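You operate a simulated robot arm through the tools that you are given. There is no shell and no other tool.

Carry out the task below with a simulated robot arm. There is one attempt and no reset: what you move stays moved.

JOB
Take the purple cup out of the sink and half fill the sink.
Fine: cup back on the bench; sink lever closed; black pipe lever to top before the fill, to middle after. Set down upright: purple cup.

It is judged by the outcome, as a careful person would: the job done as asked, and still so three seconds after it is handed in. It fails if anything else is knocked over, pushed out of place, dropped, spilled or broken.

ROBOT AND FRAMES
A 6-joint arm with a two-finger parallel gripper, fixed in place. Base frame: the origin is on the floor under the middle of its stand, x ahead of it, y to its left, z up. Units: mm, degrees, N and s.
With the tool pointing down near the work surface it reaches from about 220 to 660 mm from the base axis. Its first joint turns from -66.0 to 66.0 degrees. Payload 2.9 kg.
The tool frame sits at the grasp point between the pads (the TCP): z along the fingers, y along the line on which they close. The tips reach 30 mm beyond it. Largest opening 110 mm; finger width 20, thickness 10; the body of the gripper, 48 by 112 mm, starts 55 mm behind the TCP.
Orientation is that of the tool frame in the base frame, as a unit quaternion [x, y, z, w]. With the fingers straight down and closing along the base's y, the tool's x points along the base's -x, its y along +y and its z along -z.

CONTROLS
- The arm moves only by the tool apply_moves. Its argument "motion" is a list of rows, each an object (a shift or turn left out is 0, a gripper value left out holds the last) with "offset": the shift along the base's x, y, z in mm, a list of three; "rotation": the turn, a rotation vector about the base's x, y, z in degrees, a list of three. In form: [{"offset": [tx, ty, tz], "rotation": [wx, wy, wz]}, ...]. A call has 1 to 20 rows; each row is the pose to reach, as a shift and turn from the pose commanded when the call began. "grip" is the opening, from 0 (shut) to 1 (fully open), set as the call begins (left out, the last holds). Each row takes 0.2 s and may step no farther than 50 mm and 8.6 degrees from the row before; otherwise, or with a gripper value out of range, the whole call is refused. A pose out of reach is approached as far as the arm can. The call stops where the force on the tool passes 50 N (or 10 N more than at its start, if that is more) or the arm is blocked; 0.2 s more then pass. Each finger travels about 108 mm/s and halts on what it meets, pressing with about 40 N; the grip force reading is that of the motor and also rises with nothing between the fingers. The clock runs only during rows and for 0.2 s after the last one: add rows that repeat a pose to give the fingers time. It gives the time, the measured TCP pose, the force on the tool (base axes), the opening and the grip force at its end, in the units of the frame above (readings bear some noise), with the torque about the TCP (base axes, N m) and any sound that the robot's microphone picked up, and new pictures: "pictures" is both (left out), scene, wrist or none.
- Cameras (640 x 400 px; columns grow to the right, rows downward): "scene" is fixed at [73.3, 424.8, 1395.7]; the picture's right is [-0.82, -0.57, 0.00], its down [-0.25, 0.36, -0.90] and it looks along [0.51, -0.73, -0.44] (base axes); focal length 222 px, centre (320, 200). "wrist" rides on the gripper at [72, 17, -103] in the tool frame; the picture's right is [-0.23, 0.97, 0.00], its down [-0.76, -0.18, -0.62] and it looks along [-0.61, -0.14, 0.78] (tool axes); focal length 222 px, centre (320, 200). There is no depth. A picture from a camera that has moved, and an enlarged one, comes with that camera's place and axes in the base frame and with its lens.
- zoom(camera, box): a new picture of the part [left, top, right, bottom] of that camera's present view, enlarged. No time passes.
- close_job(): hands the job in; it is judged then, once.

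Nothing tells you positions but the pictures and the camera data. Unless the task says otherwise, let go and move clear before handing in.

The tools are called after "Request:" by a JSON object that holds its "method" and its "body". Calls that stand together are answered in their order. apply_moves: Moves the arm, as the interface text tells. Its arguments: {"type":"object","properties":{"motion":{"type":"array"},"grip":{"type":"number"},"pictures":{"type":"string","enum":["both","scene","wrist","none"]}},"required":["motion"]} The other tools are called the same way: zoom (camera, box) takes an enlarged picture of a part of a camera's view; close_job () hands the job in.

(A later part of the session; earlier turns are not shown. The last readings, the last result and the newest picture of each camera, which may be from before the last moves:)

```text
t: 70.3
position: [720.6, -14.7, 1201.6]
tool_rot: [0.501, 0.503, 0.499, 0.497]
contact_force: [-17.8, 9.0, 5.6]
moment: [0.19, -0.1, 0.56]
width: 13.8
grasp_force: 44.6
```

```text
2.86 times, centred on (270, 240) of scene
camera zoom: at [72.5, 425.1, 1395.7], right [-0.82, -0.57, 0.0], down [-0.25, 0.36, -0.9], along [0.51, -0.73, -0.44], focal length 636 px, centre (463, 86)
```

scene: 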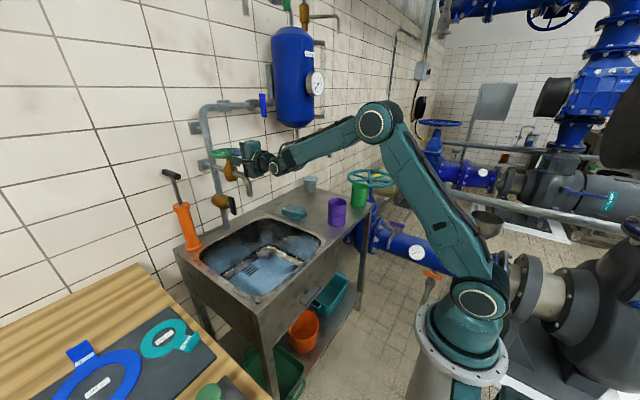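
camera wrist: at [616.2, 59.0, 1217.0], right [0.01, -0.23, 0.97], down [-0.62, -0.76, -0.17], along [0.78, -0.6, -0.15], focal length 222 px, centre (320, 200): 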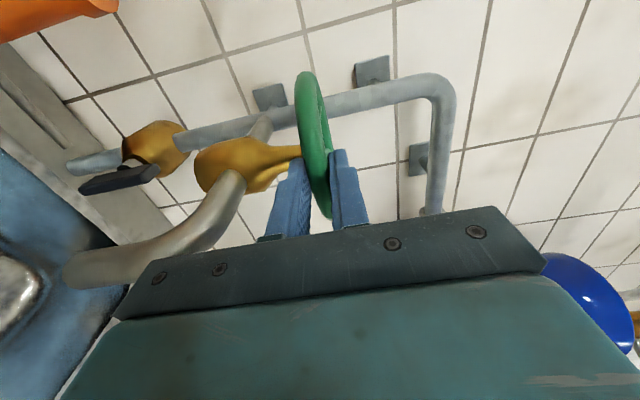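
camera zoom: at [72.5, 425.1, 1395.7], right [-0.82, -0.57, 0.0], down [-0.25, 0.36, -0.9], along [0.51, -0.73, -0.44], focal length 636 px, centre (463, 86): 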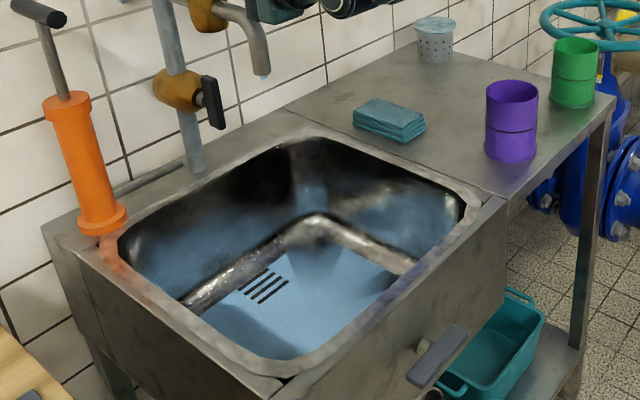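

Request:
{"method": "apply_moves", "body": {"motion": [{"offset": [0, 0, 0]}, {"offset": [0, 0, 0]}, {"offset": [0, 0, 0]}, {"offset": [0, 0, 0]}, {"offset": [0, 0, 0]}], "pictures": "both"}}

Request:
{"method": "zoom", "body": {"camera": "scene", "box": [190, 170, 350, 310]}}

Request:
{"method": "zoom", "body": {"camera": "scene", "box": [225, 170, 275, 210]}}

```text
t: 71.5
position: [718.9, -15.2, 1199.9]
tool_rot: [0.501, 0.503, 0.498, 0.498]
contact_force: [-10.2, 12.5, 11.1]
moment: [0.11, -0.17, 0.54]
width: 13.9
grasp_force: 45.1
camera wrist: at [616.4, 59.4, 1216.9], right [0.01, -0.23, 0.97], down [-0.62, -0.76, -0.17], along [0.78, -0.61, -0.15], focal length 222 px, centre (320, 200)
```

scene: 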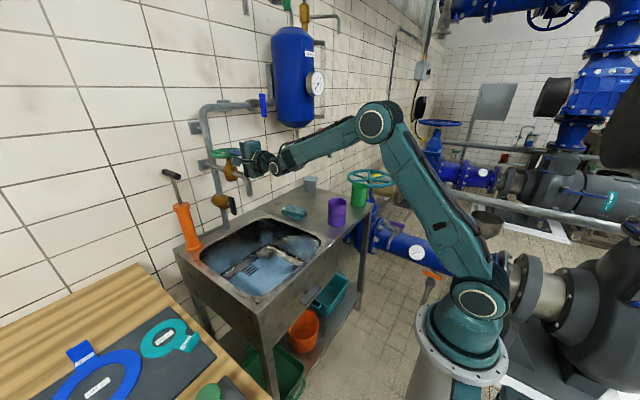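
wrist: 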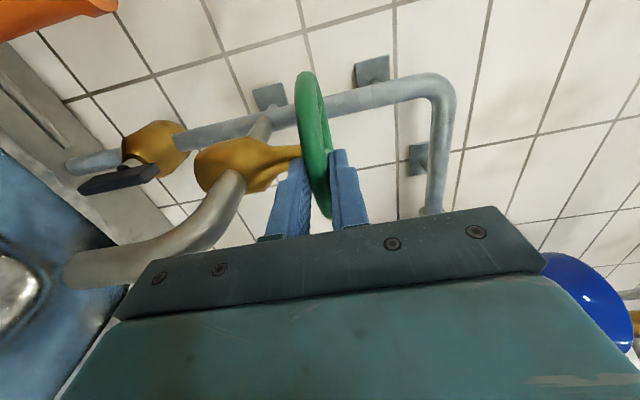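

```text
2.86 times, centred on (270, 240) of scene
camera zoom: at [72.7, 425.1, 1395.6], right [-0.82, -0.57, 0.0], down [-0.25, 0.36, -0.9], along [0.51, -0.73, -0.44], focal length 636 px, centre (463, 86)
```

zoom: 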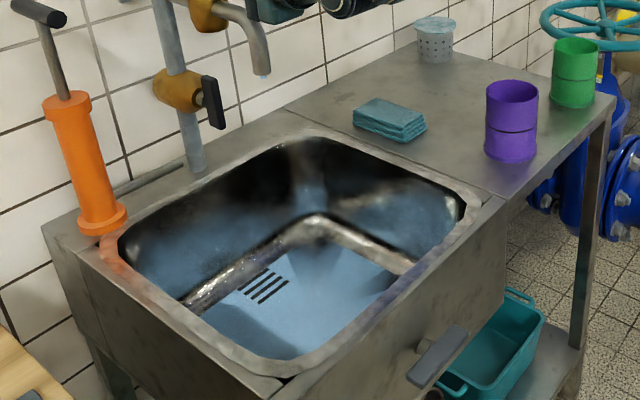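

```text
10.00 times, centred on (250, 190) of scene
camera zoom: at [72.7, 425.1, 1395.6], right [-0.82, -0.57, 0.0], down [-0.25, 0.36, -0.9], along [0.51, -0.73, -0.44], focal length 2225 px, centre (1020, 300)
```

zoom: 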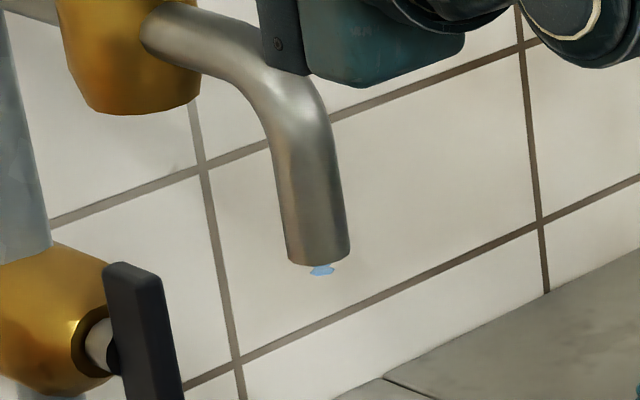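

It is only dripping so far, and the wheel needs more opening. I'll continue the anticlockwise stroke.

Request:
{"method": "apply_moves", "body": {"motion": [{"offset": [0.3, -5.4, 0], "rotation": [0, 0, 5]}, {"offset": [1.0, -10.8, 0], "rotation": [0, 0, 10]}, {"offset": [2.0, -16.1, 0], "rotation": [0, 0, 15]}], "pictures": "scene"}}

Request:
{"method": "zoom", "body": {"camera": "scene", "box": [190, 150, 350, 310]}}

```text
t: 72.3
position: [719.7, -30.7, 1199.6]
tool_rot: [0.432, 0.564, 0.558, 0.429]
contact_force: [-24.3, 8.8, 10.2]
moment: [0.27, -0.17, 0.7]
width: 13.8
grasp_force: 45.1
```

scene: 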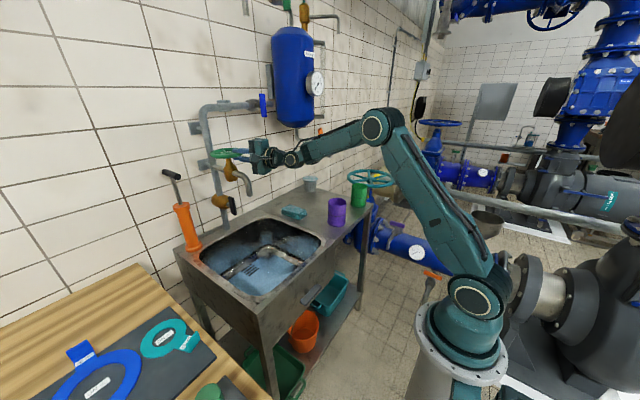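

```text
2.50 times, centred on (270, 230) of scene
camera zoom: at [72.2, 425.1, 1395.7], right [-0.82, -0.57, 0.0], down [-0.25, 0.36, -0.9], along [0.51, -0.73, -0.44], focal length 556 px, centre (445, 125)
```

zoom: 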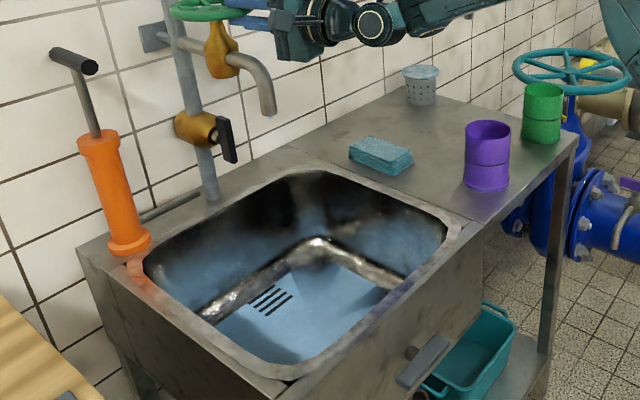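

Request:
{"method": "zoom", "body": {"camera": "scene", "box": [200, 135, 280, 195]}}

Request:
{"method": "zoom", "body": {"camera": "wrist", "box": [240, 40, 400, 220]}}

```text
6.67 times, centred on (240, 165) of scene
camera zoom: at [72.2, 425.1, 1395.7], right [-0.82, -0.57, 0.0], down [-0.25, 0.36, -0.9], along [0.51, -0.73, -0.44], focal length 1483 px, centre (853, 433)
```

zoom: 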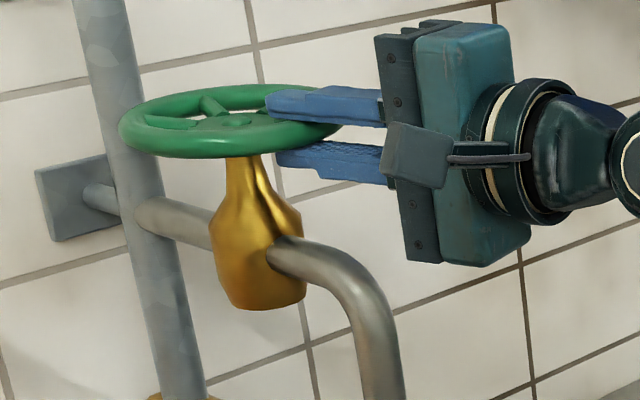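

```text
2.22 times, centred on (320, 130) of wrist
camera zoom: at [602.0, 13.4, 1216.9], right [0.07, -0.22, 0.97], down [-0.4, -0.9, -0.17], along [0.91, -0.38, -0.15], focal length 494 px, centre (320, 356)
```

zoom: 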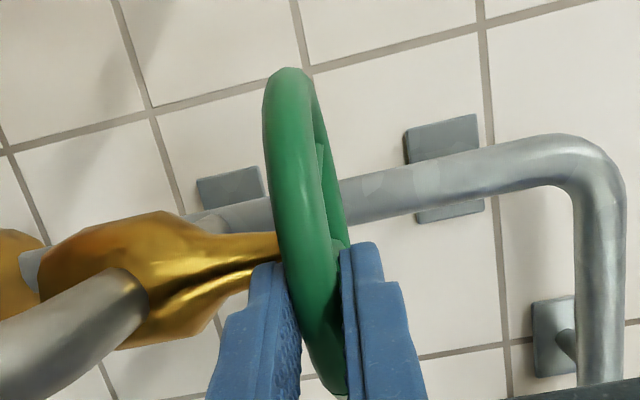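

The wheel has turned, since its mark has moved behind the fingers, but the flow is still only drips. I'll finish this stroke with a refined centre.

Request:
{"method": "apply_moves", "body": {"motion": [{"offset": [0.5, -5.2, 0], "rotation": [0, 0, 5]}, {"offset": [2.1, -10.3, 0], "rotation": [0, 0, 10]}, {"offset": [4.3, -15.2, 0], "rotation": [0, 0, 15]}, {"offset": [7, -19.9, 0], "rotation": [0, 0, 20]}, {"offset": [10, -24.3, 0], "rotation": [0, 0, 25]}, {"offset": [13.4, -28.5, 0], "rotation": [0, 0, 30]}], "pictures": "scene"}}

Request:
{"method": "zoom", "body": {"camera": "scene", "box": [190, 130, 350, 310]}}

Request:
{"method": "zoom", "body": {"camera": "scene", "box": [200, 135, 280, 195]}}

```text
t: 73.7
position: [734.4, -59.6, 1200.2]
tool_rot: [0.271, 0.657, 0.65, 0.269]
contact_force: [-7.3, 10.6, 11.3]
moment: [0.47, 0.05, 0.73]
width: 13.9
grasp_force: 45.4
```

scene: 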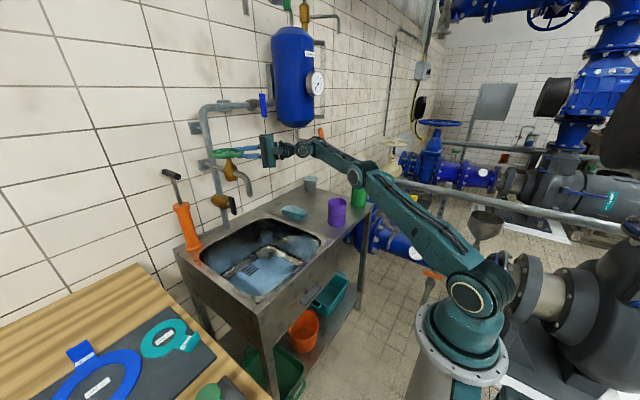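

```text
2.22 times, centred on (270, 220) of scene
camera zoom: at [72.7, 425.2, 1395.6], right [-0.82, -0.57, 0.0], down [-0.25, 0.36, -0.9], along [0.51, -0.73, -0.44], focal length 494 px, centre (431, 156)
```

zoom: 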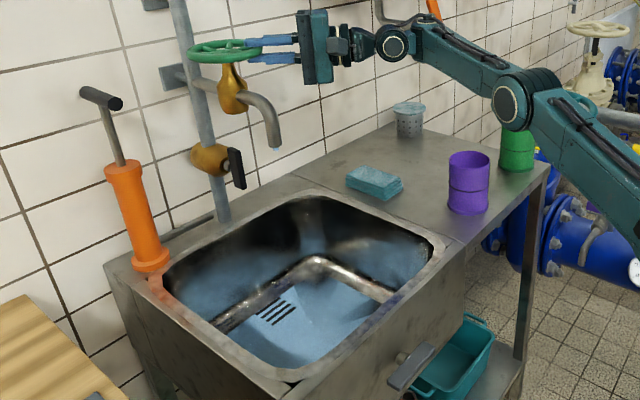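

```text
6.67 times, centred on (240, 165) of scene
camera zoom: at [72.7, 425.2, 1395.6], right [-0.82, -0.57, 0.0], down [-0.25, 0.36, -0.9], along [0.51, -0.73, -0.44], focal length 1483 px, centre (853, 433)
```

zoom: 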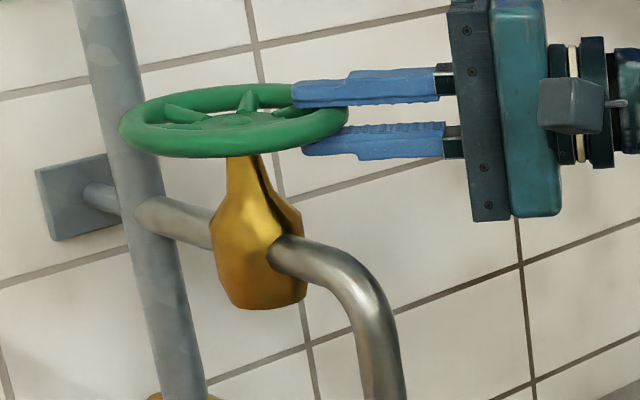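

Request:
{"method": "zoom", "body": {"camera": "scene", "box": [225, 170, 275, 250]}}

Request:
{"method": "zoom", "body": {"camera": "scene", "box": [190, 205, 330, 310]}}

```text
5.00 times, centred on (250, 210) of scene
camera zoom: at [72.7, 425.2, 1395.6], right [-0.82, -0.57, 0.0], down [-0.25, 0.36, -0.9], along [0.51, -0.73, -0.44], focal length 1112 px, centre (670, 150)
```

zoom: 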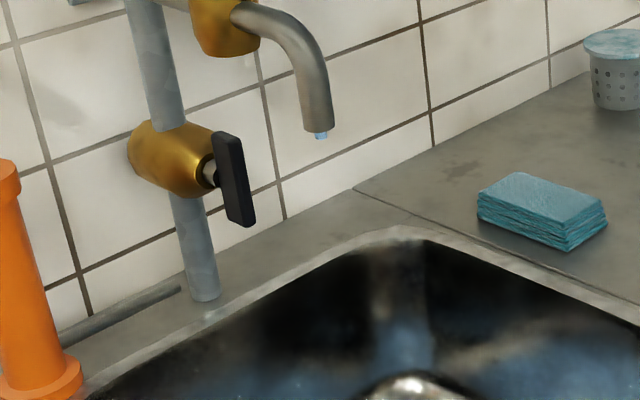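

```text
3.81 times, centred on (260, 258) of scene
camera zoom: at [72.7, 425.2, 1395.6], right [-0.82, -0.57, 0.0], down [-0.25, 0.36, -0.9], along [0.51, -0.73, -0.44], focal length 848 px, centre (549, -19)
```

zoom: 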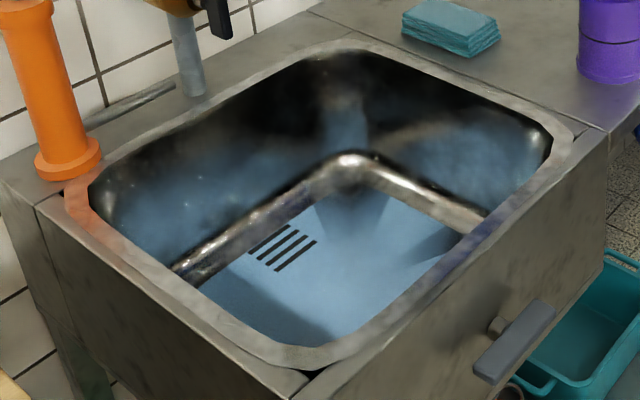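

The flow is still only a trickle. I'll release, swing back round to the left and take another opening stroke.

Request:
{"method": "apply_moves", "body": {"motion": [{"offset": [0, 0, 0]}, {"offset": [0, 0, 0]}, {"offset": [-20, -20, 0]}, {"offset": [-40, -40, 0]}, {"offset": [-56, -56, 0]}], "grip": 0.45, "pictures": "none"}}

Request:
{"method": "apply_moves", "body": {"motion": [{"offset": [-13.1, 15.1, 0], "rotation": [0, 0, -8.2]}, {"offset": [-23.9, 32, 0], "rotation": [0, 0, -16.4]}, {"offset": [-32.1, 50, 0], "rotation": [0, 0, -24.6]}, {"offset": [-37.8, 69.2, 0], "rotation": [0, 0, -32.8]}, {"offset": [-40.6, 89, 0], "rotation": [0, 0, -41]}, {"offset": [-40.6, 109, 0], "rotation": [0, 0, -49.2]}, {"offset": [-37.8, 128.8, 0], "rotation": [0, 0, -57.4]}, {"offset": [-32.1, 148, 0], "rotation": [0, 0, -65.6]}, {"offset": [-23.9, 166, 0], "rotation": [0, 0, -73.8]}, {"offset": [-13.1, 182.9, 0], "rotation": [0, 0, -82]}, {"offset": [0, 198, 0], "rotation": [0, 0, -90]}]}}

Request:
{"method": "zoom", "body": {"camera": "wrist", "box": [100, 0, 460, 220]}}

```text
t: 74.9
position: [678.9, -117.2, 1198.2]
tool_rot: [0.273, 0.657, 0.649, 0.27]
contact_force: [-0.4, -0.9, 0.2]
moment: [-0.01, 0.0, -0.01]
width: 49.7
grasp_force: 0.0
```

```text
t: 77.3
position: [679.7, 82.0, 1197.6]
tool_rot: [0.658, 0.271, 0.267, 0.65]
contact_force: [0.2, -0.1, -0.3]
moment: [0.0, 0.0, -0.05]
width: 49.7
grasp_force: 0.1
camera wrist: at [658.0, 208.1, 1215.3], right [-0.15, -0.17, 0.97], down [-0.98, -0.09, -0.17], along [0.12, -0.98, -0.15], focal length 222 px, centre (320, 200)
```

scene: 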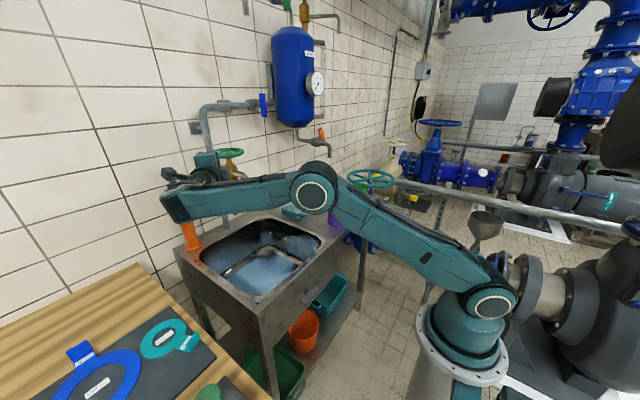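
wrist: 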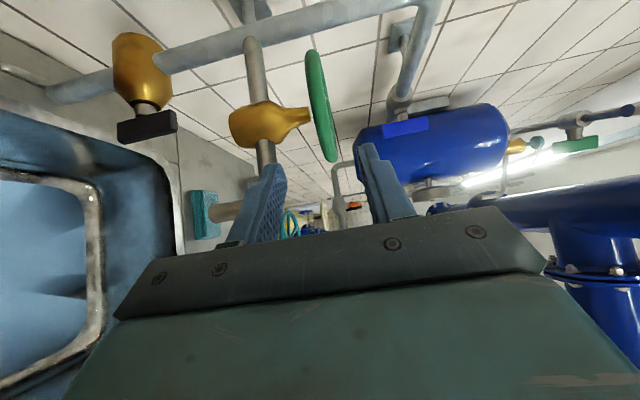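

```text
1.78 times, centred on (280, 110) of wrist
camera zoom: at [658.0, 208.1, 1215.3], right [-0.15, -0.17, 0.97], down [-0.98, -0.09, -0.17], along [0.12, -0.98, -0.15], focal length 395 px, centre (391, 360)
```

zoom: 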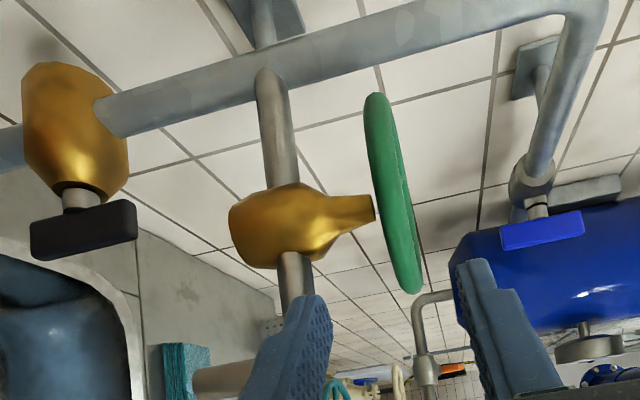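

Request:
{"method": "zoom", "body": {"camera": "scene", "box": [190, 205, 330, 310]}}

Request:
{"method": "zoom", "body": {"camera": "wrist", "box": [0, 80, 240, 330]}}

```text
3.81 times, centred on (260, 258) of scene
camera zoom: at [73.2, 424.8, 1395.7], right [-0.82, -0.57, 0.0], down [-0.25, 0.36, -0.9], along [0.51, -0.73, -0.44], focal length 848 px, centre (549, -19)
```

zoom: 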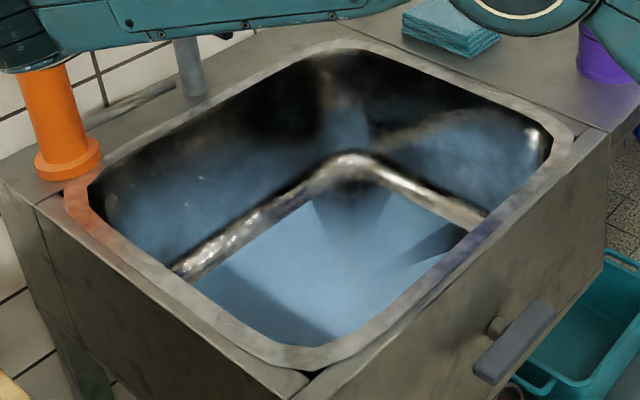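

```text
1.60 times, centred on (120, 205) of wrist
camera zoom: at [658.0, 208.1, 1215.3], right [-0.15, -0.17, 0.97], down [-0.98, -0.09, -0.17], along [0.12, -0.98, -0.15], focal length 355 px, centre (640, 192)
```

zoom: 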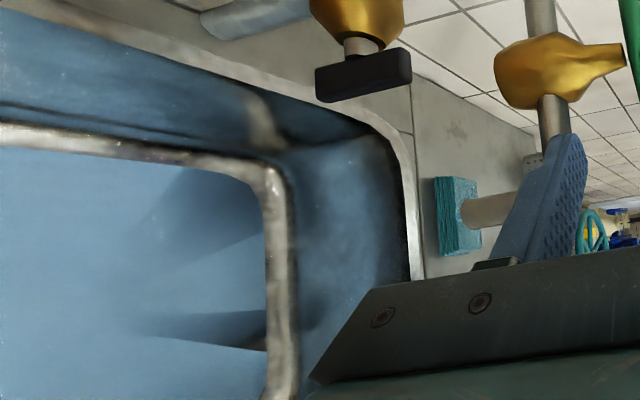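

Water now covers the drain slots and is collecting, so the level position of the sink lever is holding water. I'll take another opening stroke to speed up the fill: first advance and grip the rim.

Request:
{"method": "apply_moves", "body": {"motion": [{"offset": [20, -20, 2]}, {"offset": [40, -40, 2]}, {"offset": [55, -55, 2]}], "pictures": "none"}}

Request:
{"method": "apply_moves", "body": {"motion": [{"offset": [0, 0, 0]}, {"offset": [0, 0, 0]}], "grip": 0.0, "pictures": "scene"}}

Request:
{"method": "zoom", "body": {"camera": "scene", "box": [190, 205, 330, 310]}}

```text
t: 78.1
position: [733.7, 27.1, 1201.5]
tool_rot: [0.658, 0.272, 0.268, 0.649]
contact_force: [0.3, 0.0, -0.8]
moment: [-0.02, 0.02, 0.0]
width: 49.7
grasp_force: 0.0
```

```text
t: 78.7
position: [733.0, 27.4, 1199.8]
tool_rot: [0.657, 0.273, 0.267, 0.649]
contact_force: [1.8, -1.2, -0.4]
moment: [0.04, -0.1, 0.04]
width: 13.6
grasp_force: 45.0
```

scene: 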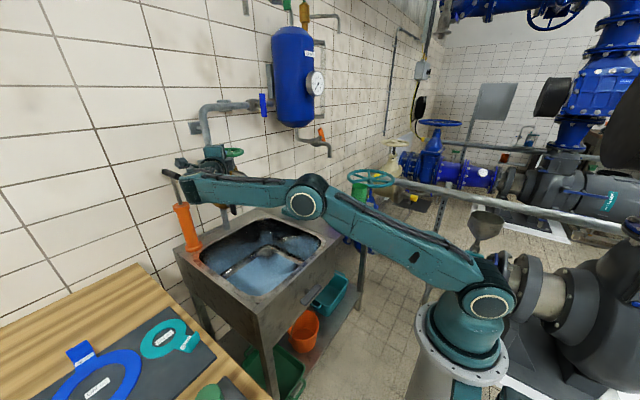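

```text
3.81 times, centred on (260, 258) of scene
camera zoom: at [73.4, 424.7, 1395.7], right [-0.82, -0.57, 0.0], down [-0.25, 0.36, -0.9], along [0.51, -0.73, -0.44], focal length 848 px, centre (549, -19)
```

zoom: 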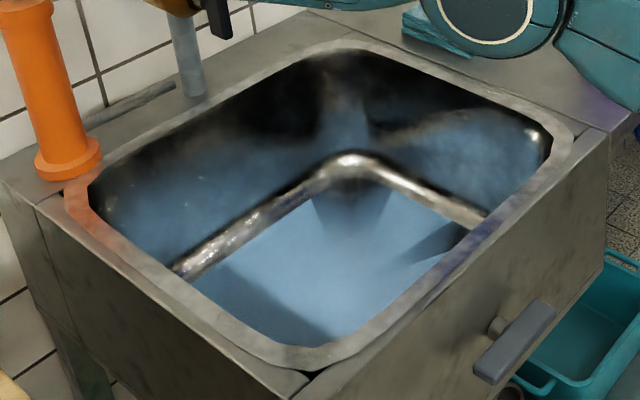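

Request:
{"method": "apply_moves", "body": {"motion": [{"offset": [-5.5, -6.5, 0], "rotation": [0, 0, 7.5]}, {"offset": [-10.2, -13.7, 0], "rotation": [0, 0, 15]}, {"offset": [-13.8, -21.5, 0], "rotation": [0, 0, 22.5]}, {"offset": [-16.4, -29.6, 0], "rotation": [0, 0, 30]}, {"offset": [-17.9, -38, 0], "rotation": [0, 0, 37.5]}, {"offset": [-18.3, -46.5, 0], "rotation": [0, 0, 45]}], "pictures": "scene"}}

Request:
{"method": "zoom", "body": {"camera": "scene", "box": [190, 205, 330, 310]}}

Request:
{"method": "zoom", "body": {"camera": "scene", "box": [205, 140, 275, 240]}}

```text
t: 80.1
position: [714.3, -19.9, 1200.5]
tool_rot: [0.503, 0.504, 0.497, 0.496]
contact_force: [-27.7, 7.1, -9.8]
moment: [0.21, 0.11, 0.33]
width: 13.7
grasp_force: 44.1
```

scene: 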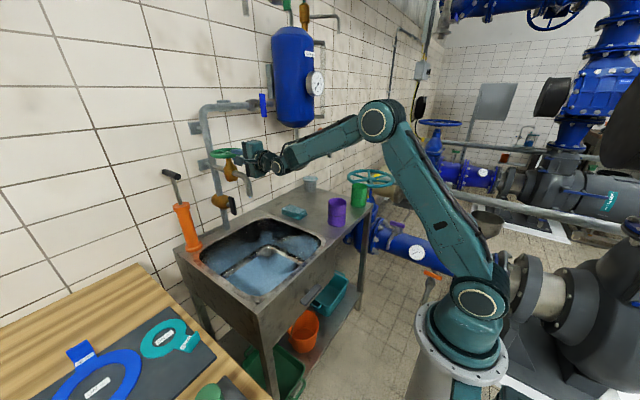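

```text
3.81 times, centred on (260, 258) of scene
camera zoom: at [72.5, 425.0, 1395.7], right [-0.82, -0.57, 0.0], down [-0.25, 0.36, -0.9], along [0.51, -0.73, -0.44], focal length 848 px, centre (549, -19)
```

zoom: 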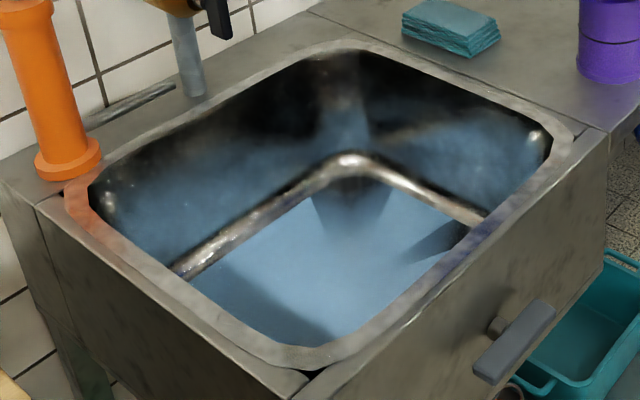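

```text
4.00 times, centred on (240, 190) of scene
camera zoom: at [72.5, 425.0, 1395.7], right [-0.82, -0.57, 0.0], down [-0.25, 0.36, -0.9], along [0.51, -0.73, -0.44], focal length 890 px, centre (640, 240)
```

zoom: 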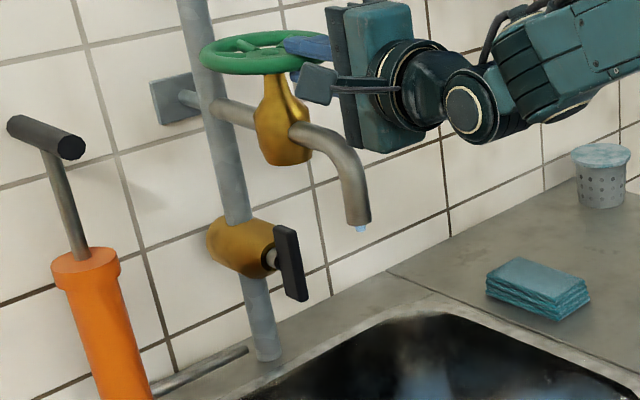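

The level is slowly rising. I'll finish this stroke.

Request:
{"method": "apply_moves", "body": {"motion": [{"offset": [-1, -8.6, 0], "rotation": [0, 0, 7.5]}, {"offset": [0.8, -16.9, 0], "rotation": [0, 0, 15]}, {"offset": [3.5, -24.9, 0], "rotation": [0, 0, 22.5]}, {"offset": [7.2, -32.5, 0], "rotation": [0, 0, 30]}, {"offset": [12.2, -39.6, 0], "rotation": [0, 0, 37.5]}, {"offset": [18, -45.9, 0], "rotation": [0, 0, 45]}], "pictures": "scene"}}

Request:
{"method": "zoom", "body": {"camera": "scene", "box": [190, 205, 330, 310]}}

Request:
{"method": "zoom", "body": {"camera": "scene", "box": [205, 140, 275, 240]}}

```text
t: 81.5
position: [730.9, -63.6, 1200.3]
tool_rot: [0.297, 0.639, 0.656, 0.27]
contact_force: [-6.9, 0.0, -1.0]
moment: [-0.8, -0.6, 0.29]
width: 14.2
grasp_force: 44.4
stopped in row 6: the force on the tool passed its limit at 92 N (the readings are from after the stop); the commanded pose is now the measured one
```

scene: 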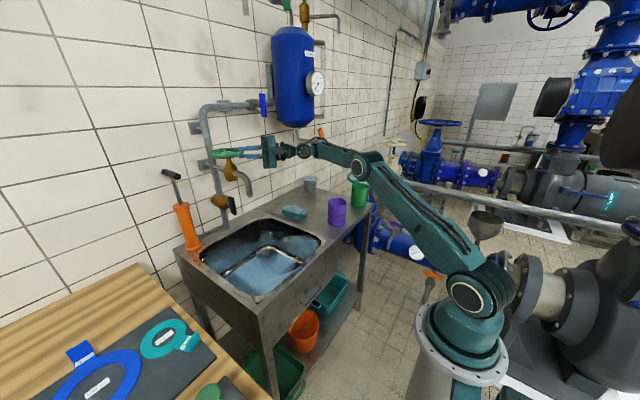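

```text
3.81 times, centred on (260, 258) of scene
camera zoom: at [73.0, 424.8, 1395.7], right [-0.82, -0.57, 0.0], down [-0.25, 0.36, -0.9], along [0.51, -0.73, -0.44], focal length 848 px, centre (549, -19)
```

zoom: 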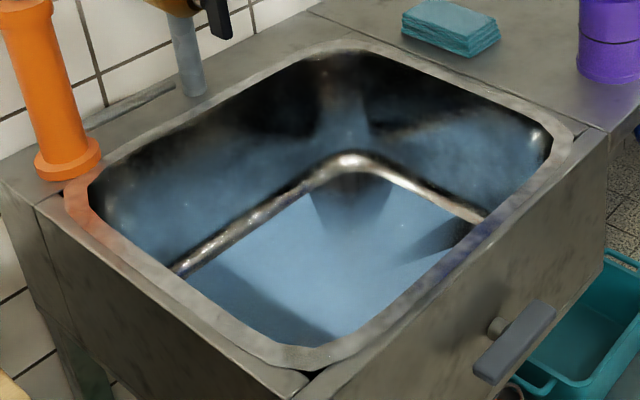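

```text
4.00 times, centred on (240, 190) of scene
camera zoom: at [73.0, 424.8, 1395.7], right [-0.82, -0.57, 0.0], down [-0.25, 0.36, -0.9], along [0.51, -0.73, -0.44], focal length 890 px, centre (640, 240)
```

zoom: 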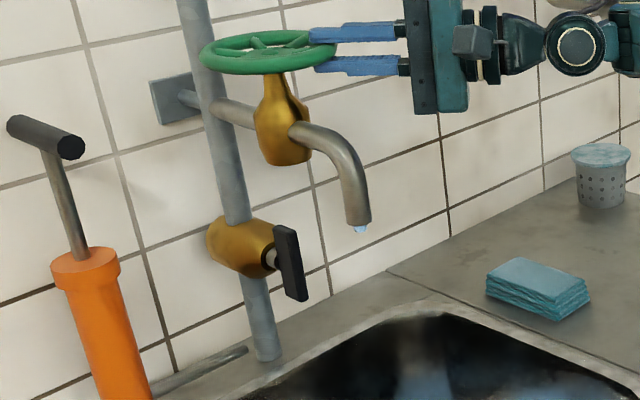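

The wheel reached a hard stop, about 160 degrees open in total. I'll release it and measure how fast the level rises.

Request:
{"method": "apply_moves", "body": {"motion": [{"offset": [0, 0, 0]}, {"offset": [0, 0, 0]}, {"offset": [-20, -18, 0]}, {"offset": [-40, -36, 0]}, {"offset": [-56, -50, 0]}], "grip": 0.45, "pictures": "scene"}}

Request:
{"method": "zoom", "body": {"camera": "scene", "box": [190, 205, 330, 310]}}

Request:
{"method": "zoom", "body": {"camera": "scene", "box": [195, 135, 275, 195]}}

```text
t: 82.7
position: [674.8, -114.1, 1199.0]
tool_rot: [0.298, 0.639, 0.656, 0.269]
contact_force: [-0.1, -0.5, 0.4]
moment: [-0.01, 0.01, -0.02]
width: 49.7
grasp_force: 0.0
```

scene: 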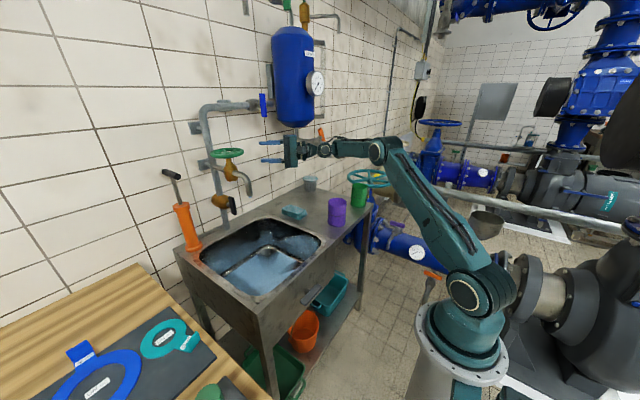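

```text
3.81 times, centred on (260, 258) of scene
camera zoom: at [73.2, 424.8, 1395.7], right [-0.82, -0.57, 0.0], down [-0.25, 0.36, -0.9], along [0.51, -0.73, -0.44], focal length 848 px, centre (549, -19)
```

zoom: 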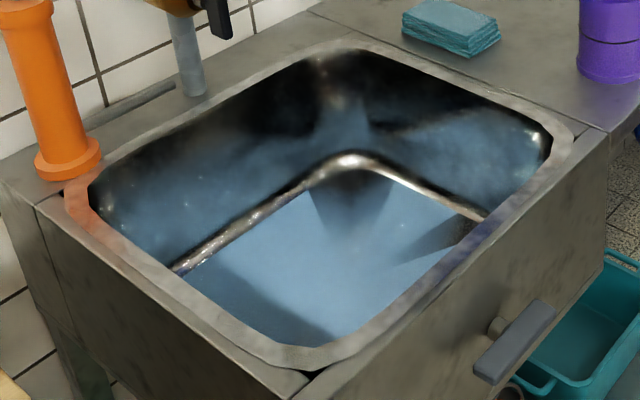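

```text
6.67 times, centred on (235, 165) of scene
camera zoom: at [73.2, 424.8, 1395.7], right [-0.82, -0.57, 0.0], down [-0.25, 0.36, -0.9], along [0.51, -0.73, -0.44], focal length 1483 px, centre (887, 433)
```

zoom: 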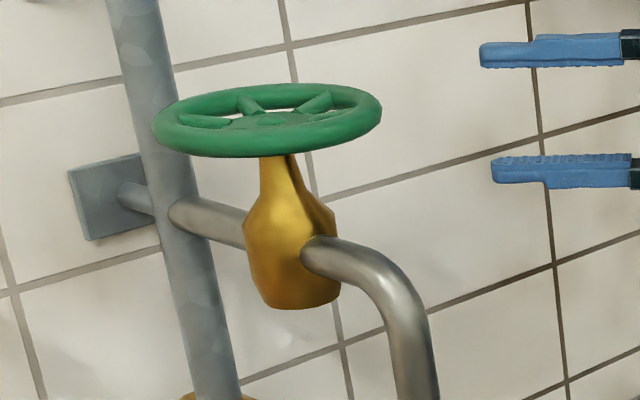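

The wheel is fully open and the black lever is still vertical. I'll shut off later with the wheel, so I stay ready at its right side and watch the level. By my geometry, half full puts the water's back edge at about (235, 168) in this zoom.

Request:
{"method": "apply_moves", "body": {"motion": [{"offset": [0, 0, 0]}, {"offset": [0, 0, 0]}, {"offset": [0, 0, 0]}, {"offset": [0, 0, 0]}, {"offset": [0, 0, 0]}, {"offset": [0, 0, 0]}, {"offset": [0, 0, 0]}, {"offset": [0, 0, 0]}, {"offset": [0, 0, 0]}, {"offset": [0, 0, 0]}, {"offset": [0, 0, 0]}, {"offset": [0, 0, 0]}, {"offset": [0, 0, 0]}, {"offset": [0, 0, 0]}, {"offset": [0, 0, 0]}], "pictures": "scene"}}

Request:
{"method": "zoom", "body": {"camera": "scene", "box": [190, 205, 330, 310]}}

Request:
{"method": "zoom", "body": {"camera": "scene", "box": [225, 170, 285, 290]}}

```text
t: 85.9
position: [673.7, -112.8, 1199.9]
tool_rot: [0.298, 0.639, 0.656, 0.269]
contact_force: [-0.2, 0.4, 0.1]
moment: [-0.01, -0.01, -0.01]
width: 49.4
grasp_force: 0.0
```

scene: 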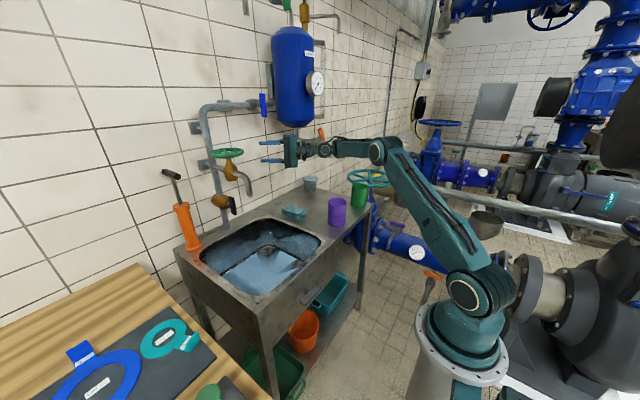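

```text
3.81 times, centred on (260, 258) of scene
camera zoom: at [73.3, 424.8, 1395.7], right [-0.82, -0.57, 0.0], down [-0.25, 0.36, -0.9], along [0.51, -0.73, -0.44], focal length 848 px, centre (549, -19)
```

zoom: 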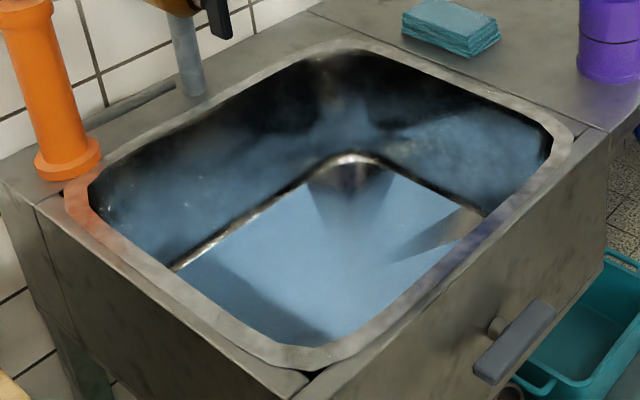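

```text
3.33 times, centred on (255, 230) of scene
camera zoom: at [73.3, 424.8, 1395.7], right [-0.82, -0.57, 0.0], down [-0.25, 0.36, -0.9], along [0.51, -0.73, -0.44], focal length 742 px, centre (537, 100)
```

zoom: 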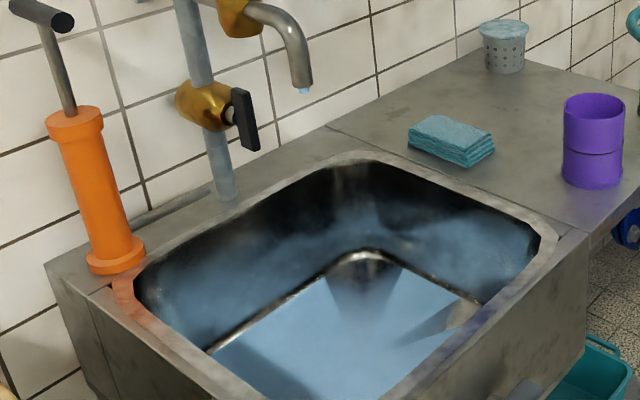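

The level is rising visibly, by my estimate about 4 mm/s. I'll wait a little more and re-measure.

Request:
{"method": "apply_moves", "body": {"motion": [{"offset": [0, 0, 0]}, {"offset": [0, 0, 0]}, {"offset": [0, 0, 0]}, {"offset": [0, 0, 0]}, {"offset": [0, 0, 0]}, {"offset": [0, 0, 0]}, {"offset": [0, 0, 0]}, {"offset": [0, 0, 0]}, {"offset": [0, 0, 0]}, {"offset": [0, 0, 0]}, {"offset": [0, 0, 0]}, {"offset": [0, 0, 0]}, {"offset": [0, 0, 0]}, {"offset": [0, 0, 0]}], "pictures": "scene"}}

Request:
{"method": "zoom", "body": {"camera": "scene", "box": [190, 205, 330, 310]}}

```text
t: 88.9
position: [675.0, -112.4, 1198.5]
tool_rot: [0.298, 0.638, 0.657, 0.268]
contact_force: [-0.4, -0.3, -0.2]
moment: [0.0, 0.0, -0.02]
width: 49.4
grasp_force: 0.0
```

scene: 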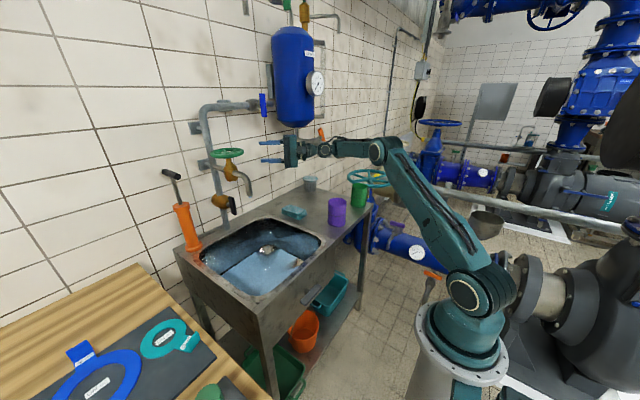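

```text
3.81 times, centred on (260, 258) of scene
camera zoom: at [73.3, 424.8, 1395.7], right [-0.82, -0.57, 0.0], down [-0.25, 0.36, -0.9], along [0.51, -0.73, -0.44], focal length 848 px, centre (549, -19)
```

zoom: 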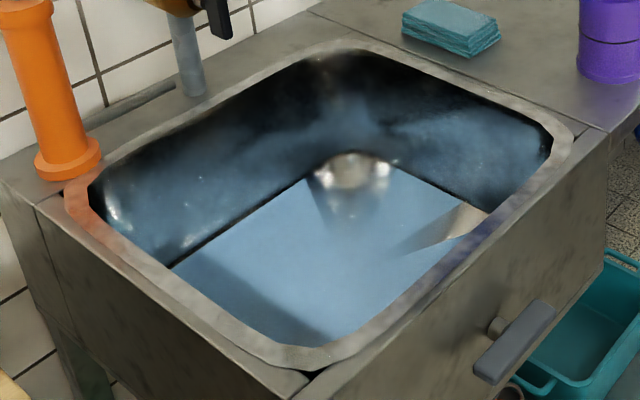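

At about 20 mm deep and 3.3 mm/s it needs roughly 14 more seconds before I start closing. I'll wait and check again.

Request:
{"method": "apply_moves", "body": {"motion": [{"offset": [0, 0, 0]}, {"offset": [0, 0, 0]}, {"offset": [0, 0, 0]}, {"offset": [0, 0, 0]}, {"offset": [0, 0, 0]}, {"offset": [0, 0, 0]}, {"offset": [0, 0, 0]}, {"offset": [0, 0, 0]}, {"offset": [0, 0, 0]}, {"offset": [0, 0, 0]}, {"offset": [0, 0, 0]}, {"offset": [0, 0, 0]}, {"offset": [0, 0, 0]}, {"offset": [0, 0, 0]}, {"offset": [0, 0, 0]}, {"offset": [0, 0, 0]}, {"offset": [0, 0, 0]}, {"offset": [0, 0, 0]}, {"offset": [0, 0, 0]}, {"offset": [0, 0, 0]}], "pictures": "scene"}}

Request:
{"method": "zoom", "body": {"camera": "scene", "box": [190, 205, 330, 310]}}

```text
t: 93.1
position: [675.8, -114.8, 1198.9]
tool_rot: [0.299, 0.638, 0.656, 0.27]
contact_force: [0.6, -0.6, -0.2]
moment: [0.01, -0.01, 0.01]
width: 49.4
grasp_force: 0.1
```

scene: 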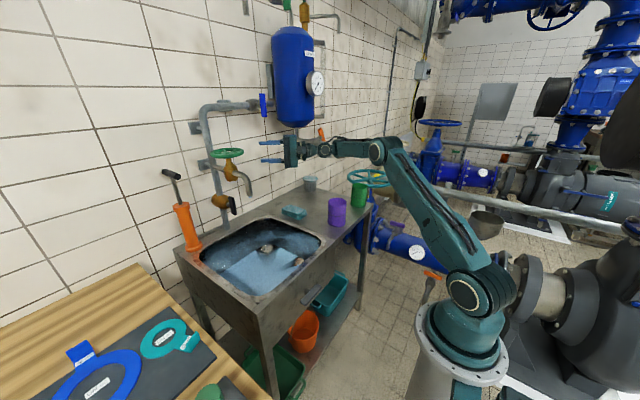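

```text
3.81 times, centred on (260, 258) of scene
camera zoom: at [73.3, 424.8, 1395.7], right [-0.82, -0.57, 0.0], down [-0.25, 0.36, -0.9], along [0.51, -0.73, -0.44], focal length 848 px, centre (549, -19)
```

zoom: 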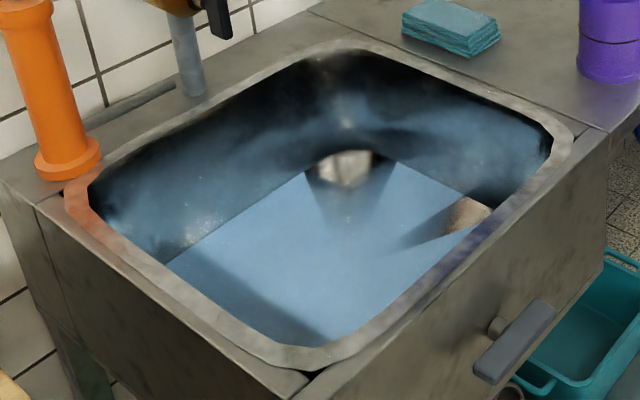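

Request:
{"method": "apply_moves", "body": {"motion": [{"offset": [0, 0, 0]}, {"offset": [0, 0, 0]}, {"offset": [0, 0, 0]}, {"offset": [0, 0, 0]}, {"offset": [0, 0, 0]}, {"offset": [0, 0, 0]}, {"offset": [0, 0, 0]}, {"offset": [0, 0, 0]}, {"offset": [0, 0, 0]}, {"offset": [0, 0, 0]}, {"offset": [0, 0, 0]}, {"offset": [0, 0, 0]}, {"offset": [0, 0, 0]}, {"offset": [0, 0, 0]}, {"offset": [0, 0, 0]}, {"offset": [0, 0, 0]}, {"offset": [0, 0, 0]}, {"offset": [0, 0, 0]}, {"offset": [0, 0, 0]}, {"offset": [0, 0, 0]}], "pictures": "none"}}

Request:
{"method": "apply_moves", "body": {"motion": [{"offset": [0, 0, 0]}, {"offset": [0, 0, 0]}, {"offset": [0, 0, 0]}, {"offset": [0, 0, 0]}, {"offset": [0, 0, 0]}, {"offset": [0, 0, 0]}, {"offset": [0, 0, 0]}, {"offset": [0, 0, 0]}, {"offset": [0, 0, 0]}, {"offset": [0, 0, 0]}, {"offset": [0, 0, 0]}, {"offset": [0, 0, 0]}, {"offset": [0, 0, 0]}, {"offset": [0, 0, 0]}, {"offset": [0, 0, 0]}, {"offset": [0, 0, 0]}, {"offset": [0, 0, 0]}, {"offset": [0, 0, 0]}], "pictures": "scene"}}

Request:
{"method": "zoom", "body": {"camera": "scene", "box": [190, 205, 330, 310]}}

```text
t: 97.3
position: [674.9, -113.5, 1199.9]
tool_rot: [0.299, 0.638, 0.657, 0.268]
contact_force: [-0.4, -0.4, 0.9]
moment: [-0.02, 0.04, 0.01]
width: 49.2
grasp_force: 0.1
```

```text
t: 101.1
position: [676.0, -113.2, 1199.2]
tool_rot: [0.299, 0.639, 0.656, 0.268]
contact_force: [-0.8, 0.7, 1.7]
moment: [0.02, 0.04, -0.02]
width: 49.5
grasp_force: 0.0
```

scene: 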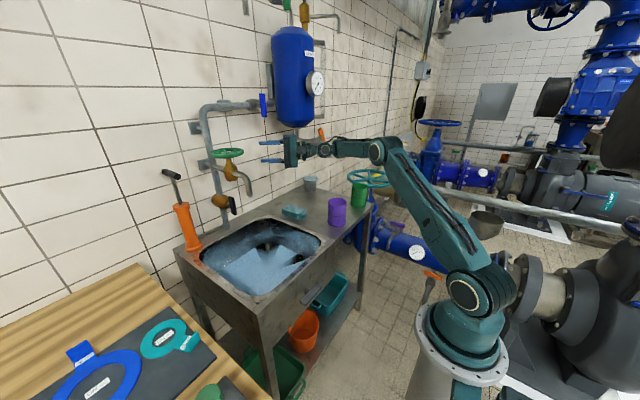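

```text
3.81 times, centred on (260, 258) of scene
camera zoom: at [73.3, 424.8, 1395.7], right [-0.82, -0.57, 0.0], down [-0.25, 0.36, -0.9], along [0.51, -0.73, -0.44], focal length 848 px, centre (549, -19)
```

zoom: 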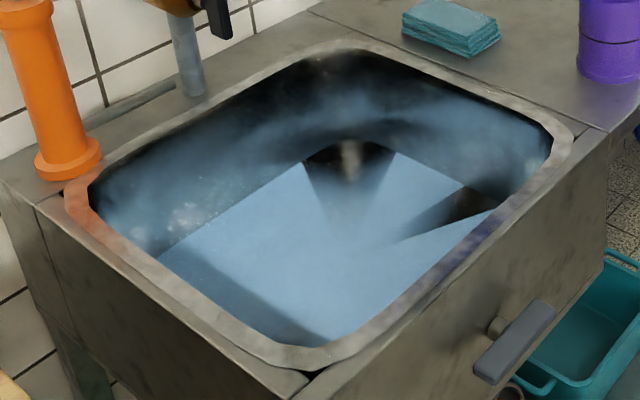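

The depth is about 45 mm and rising at roughly 2 mm/s. I'll wait another 12 seconds.

Request:
{"method": "apply_moves", "body": {"motion": [{"offset": [0, 0, 0]}, {"offset": [0, 0, 0]}, {"offset": [0, 0, 0]}, {"offset": [0, 0, 0]}, {"offset": [0, 0, 0]}, {"offset": [0, 0, 0]}, {"offset": [0, 0, 0]}, {"offset": [0, 0, 0]}, {"offset": [0, 0, 0]}, {"offset": [0, 0, 0]}, {"offset": [0, 0, 0]}, {"offset": [0, 0, 0]}, {"offset": [0, 0, 0]}, {"offset": [0, 0, 0]}, {"offset": [0, 0, 0]}, {"offset": [0, 0, 0]}, {"offset": [0, 0, 0]}, {"offset": [0, 0, 0]}, {"offset": [0, 0, 0]}, {"offset": [0, 0, 0]}], "pictures": "none"}}

Request:
{"method": "apply_moves", "body": {"motion": [{"offset": [0, 0, 0]}, {"offset": [0, 0, 0]}, {"offset": [0, 0, 0]}, {"offset": [0, 0, 0]}, {"offset": [0, 0, 0]}, {"offset": [0, 0, 0]}, {"offset": [0, 0, 0]}, {"offset": [0, 0, 0]}, {"offset": [0, 0, 0]}, {"offset": [0, 0, 0]}, {"offset": [0, 0, 0]}, {"offset": [0, 0, 0]}, {"offset": [0, 0, 0]}, {"offset": [0, 0, 0]}, {"offset": [0, 0, 0]}, {"offset": [0, 0, 0]}, {"offset": [0, 0, 0]}, {"offset": [0, 0, 0]}], "pictures": "scene"}}

Request:
{"method": "zoom", "body": {"camera": "scene", "box": [190, 205, 330, 310]}}

```text
t: 105.3
position: [674.5, -113.6, 1198.9]
tool_rot: [0.298, 0.638, 0.657, 0.269]
contact_force: [-0.5, 0.7, -0.4]
moment: [0.02, -0.01, -0.03]
width: 49.9
grasp_force: 0.0
```

```text
t: 109.1
position: [674.6, -114.3, 1200.0]
tool_rot: [0.299, 0.638, 0.657, 0.269]
contact_force: [-0.1, -0.2, 0.5]
moment: [0.0, 0.01, -0.02]
width: 49.5
grasp_force: 0.1
```

scene: 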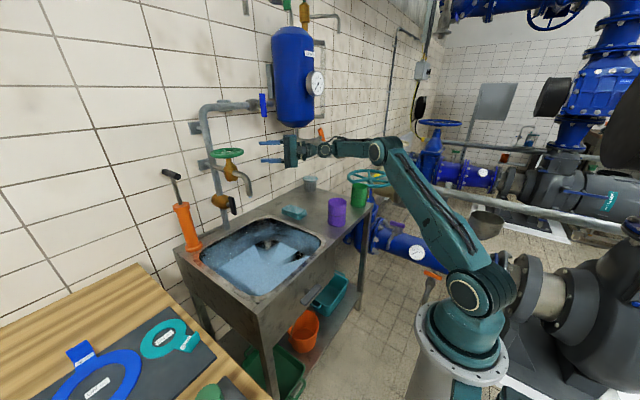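

```text
3.81 times, centred on (260, 258) of scene
camera zoom: at [73.3, 424.8, 1395.7], right [-0.82, -0.57, 0.0], down [-0.25, 0.36, -0.9], along [0.51, -0.73, -0.44], focal length 848 px, centre (549, -19)
```

zoom: 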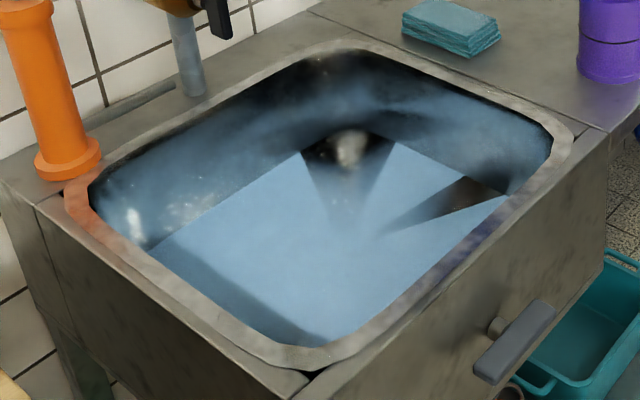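

The depth is about 60 mm on both measures, against a half-full target of about 88 mm. I'll wait 8 more seconds and then begin closing.

Request:
{"method": "apply_moves", "body": {"motion": [{"offset": [0, 0, 0]}, {"offset": [0, 0, 0]}, {"offset": [0, 0, 0]}, {"offset": [0, 0, 0]}, {"offset": [0, 0, 0]}, {"offset": [0, 0, 0]}, {"offset": [0, 0, 0]}, {"offset": [0, 0, 0]}, {"offset": [0, 0, 0]}, {"offset": [0, 0, 0]}, {"offset": [0, 0, 0]}, {"offset": [0, 0, 0]}, {"offset": [0, 0, 0]}, {"offset": [0, 0, 0]}, {"offset": [0, 0, 0]}, {"offset": [0, 0, 0]}, {"offset": [0, 0, 0]}, {"offset": [0, 0, 0]}, {"offset": [0, 0, 0]}, {"offset": [0, 0, 0]}], "pictures": "none"}}

Request:
{"method": "apply_moves", "body": {"motion": [{"offset": [0, 0, 0]}, {"offset": [0, 0, 0]}, {"offset": [0, 0, 0]}, {"offset": [0, 0, 0]}, {"offset": [0, 0, 0]}, {"offset": [0, 0, 0]}, {"offset": [0, 0, 0]}, {"offset": [0, 0, 0]}, {"offset": [0, 0, 0]}, {"offset": [0, 0, 0]}, {"offset": [0, 0, 0]}, {"offset": [0, 0, 0]}, {"offset": [0, 0, 0]}, {"offset": [0, 0, 0]}, {"offset": [0, 0, 0]}, {"offset": [0, 0, 0]}, {"offset": [0, 0, 0]}, {"offset": [0, 0, 0]}], "pictures": "scene"}}

Request:
{"method": "zoom", "body": {"camera": "scene", "box": [190, 205, 330, 310]}}

```text
t: 113.3
position: [675.3, -113.1, 1198.2]
tool_rot: [0.298, 0.638, 0.657, 0.269]
contact_force: [0.3, -0.1, 0.1]
moment: [-0.05, -0.01, 0.0]
width: 49.4
grasp_force: 0.2
```

```text
t: 117.1
position: [672.9, -114.0, 1199.4]
tool_rot: [0.299, 0.639, 0.657, 0.268]
contact_force: [0.2, 0.3, -0.7]
moment: [-0.01, -0.03, 0.0]
width: 49.5
grasp_force: 0.0
```

scene: 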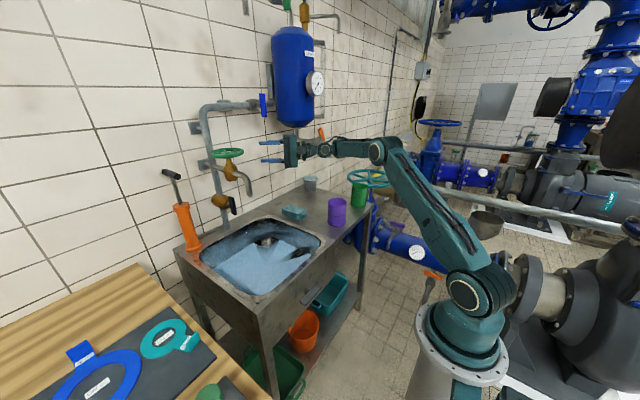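

```text
3.81 times, centred on (260, 258) of scene
camera zoom: at [73.3, 424.8, 1395.7], right [-0.82, -0.57, 0.0], down [-0.25, 0.36, -0.9], along [0.51, -0.73, -0.44], focal length 848 px, centre (549, -19)
```

zoom: 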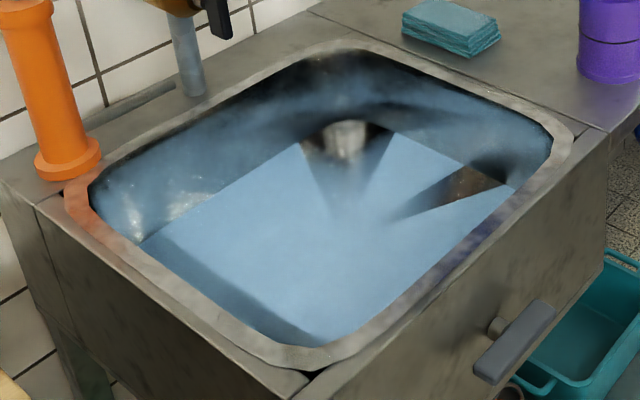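

Depth is about 74 mm, so closing should start now. I'll re-grip the rim on the right and turn it clockwise.

Request:
{"method": "apply_moves", "body": {"motion": [{"offset": [20, 18, 0]}, {"offset": [40, 36, 0]}, {"offset": [58, 52, 0]}], "pictures": "none"}}

Request:
{"method": "apply_moves", "body": {"motion": [{"offset": [0, 0, 0]}, {"offset": [0, 0, 0]}], "grip": 0.0, "pictures": "none"}}

```text
t: 117.9
position: [733.7, -61.3, 1200.1]
tool_rot: [0.298, 0.638, 0.657, 0.268]
contact_force: [0.7, 0.5, -0.1]
moment: [0.04, 0.02, -0.05]
width: 49.2
grasp_force: 0.1
```

```text
t: 118.5
position: [734.1, -59.6, 1199.6]
tool_rot: [0.298, 0.639, 0.656, 0.27]
contact_force: [2.5, -0.5, 1.1]
moment: [-0.75, 0.32, 0.04]
width: 14.5
grasp_force: 44.7
```

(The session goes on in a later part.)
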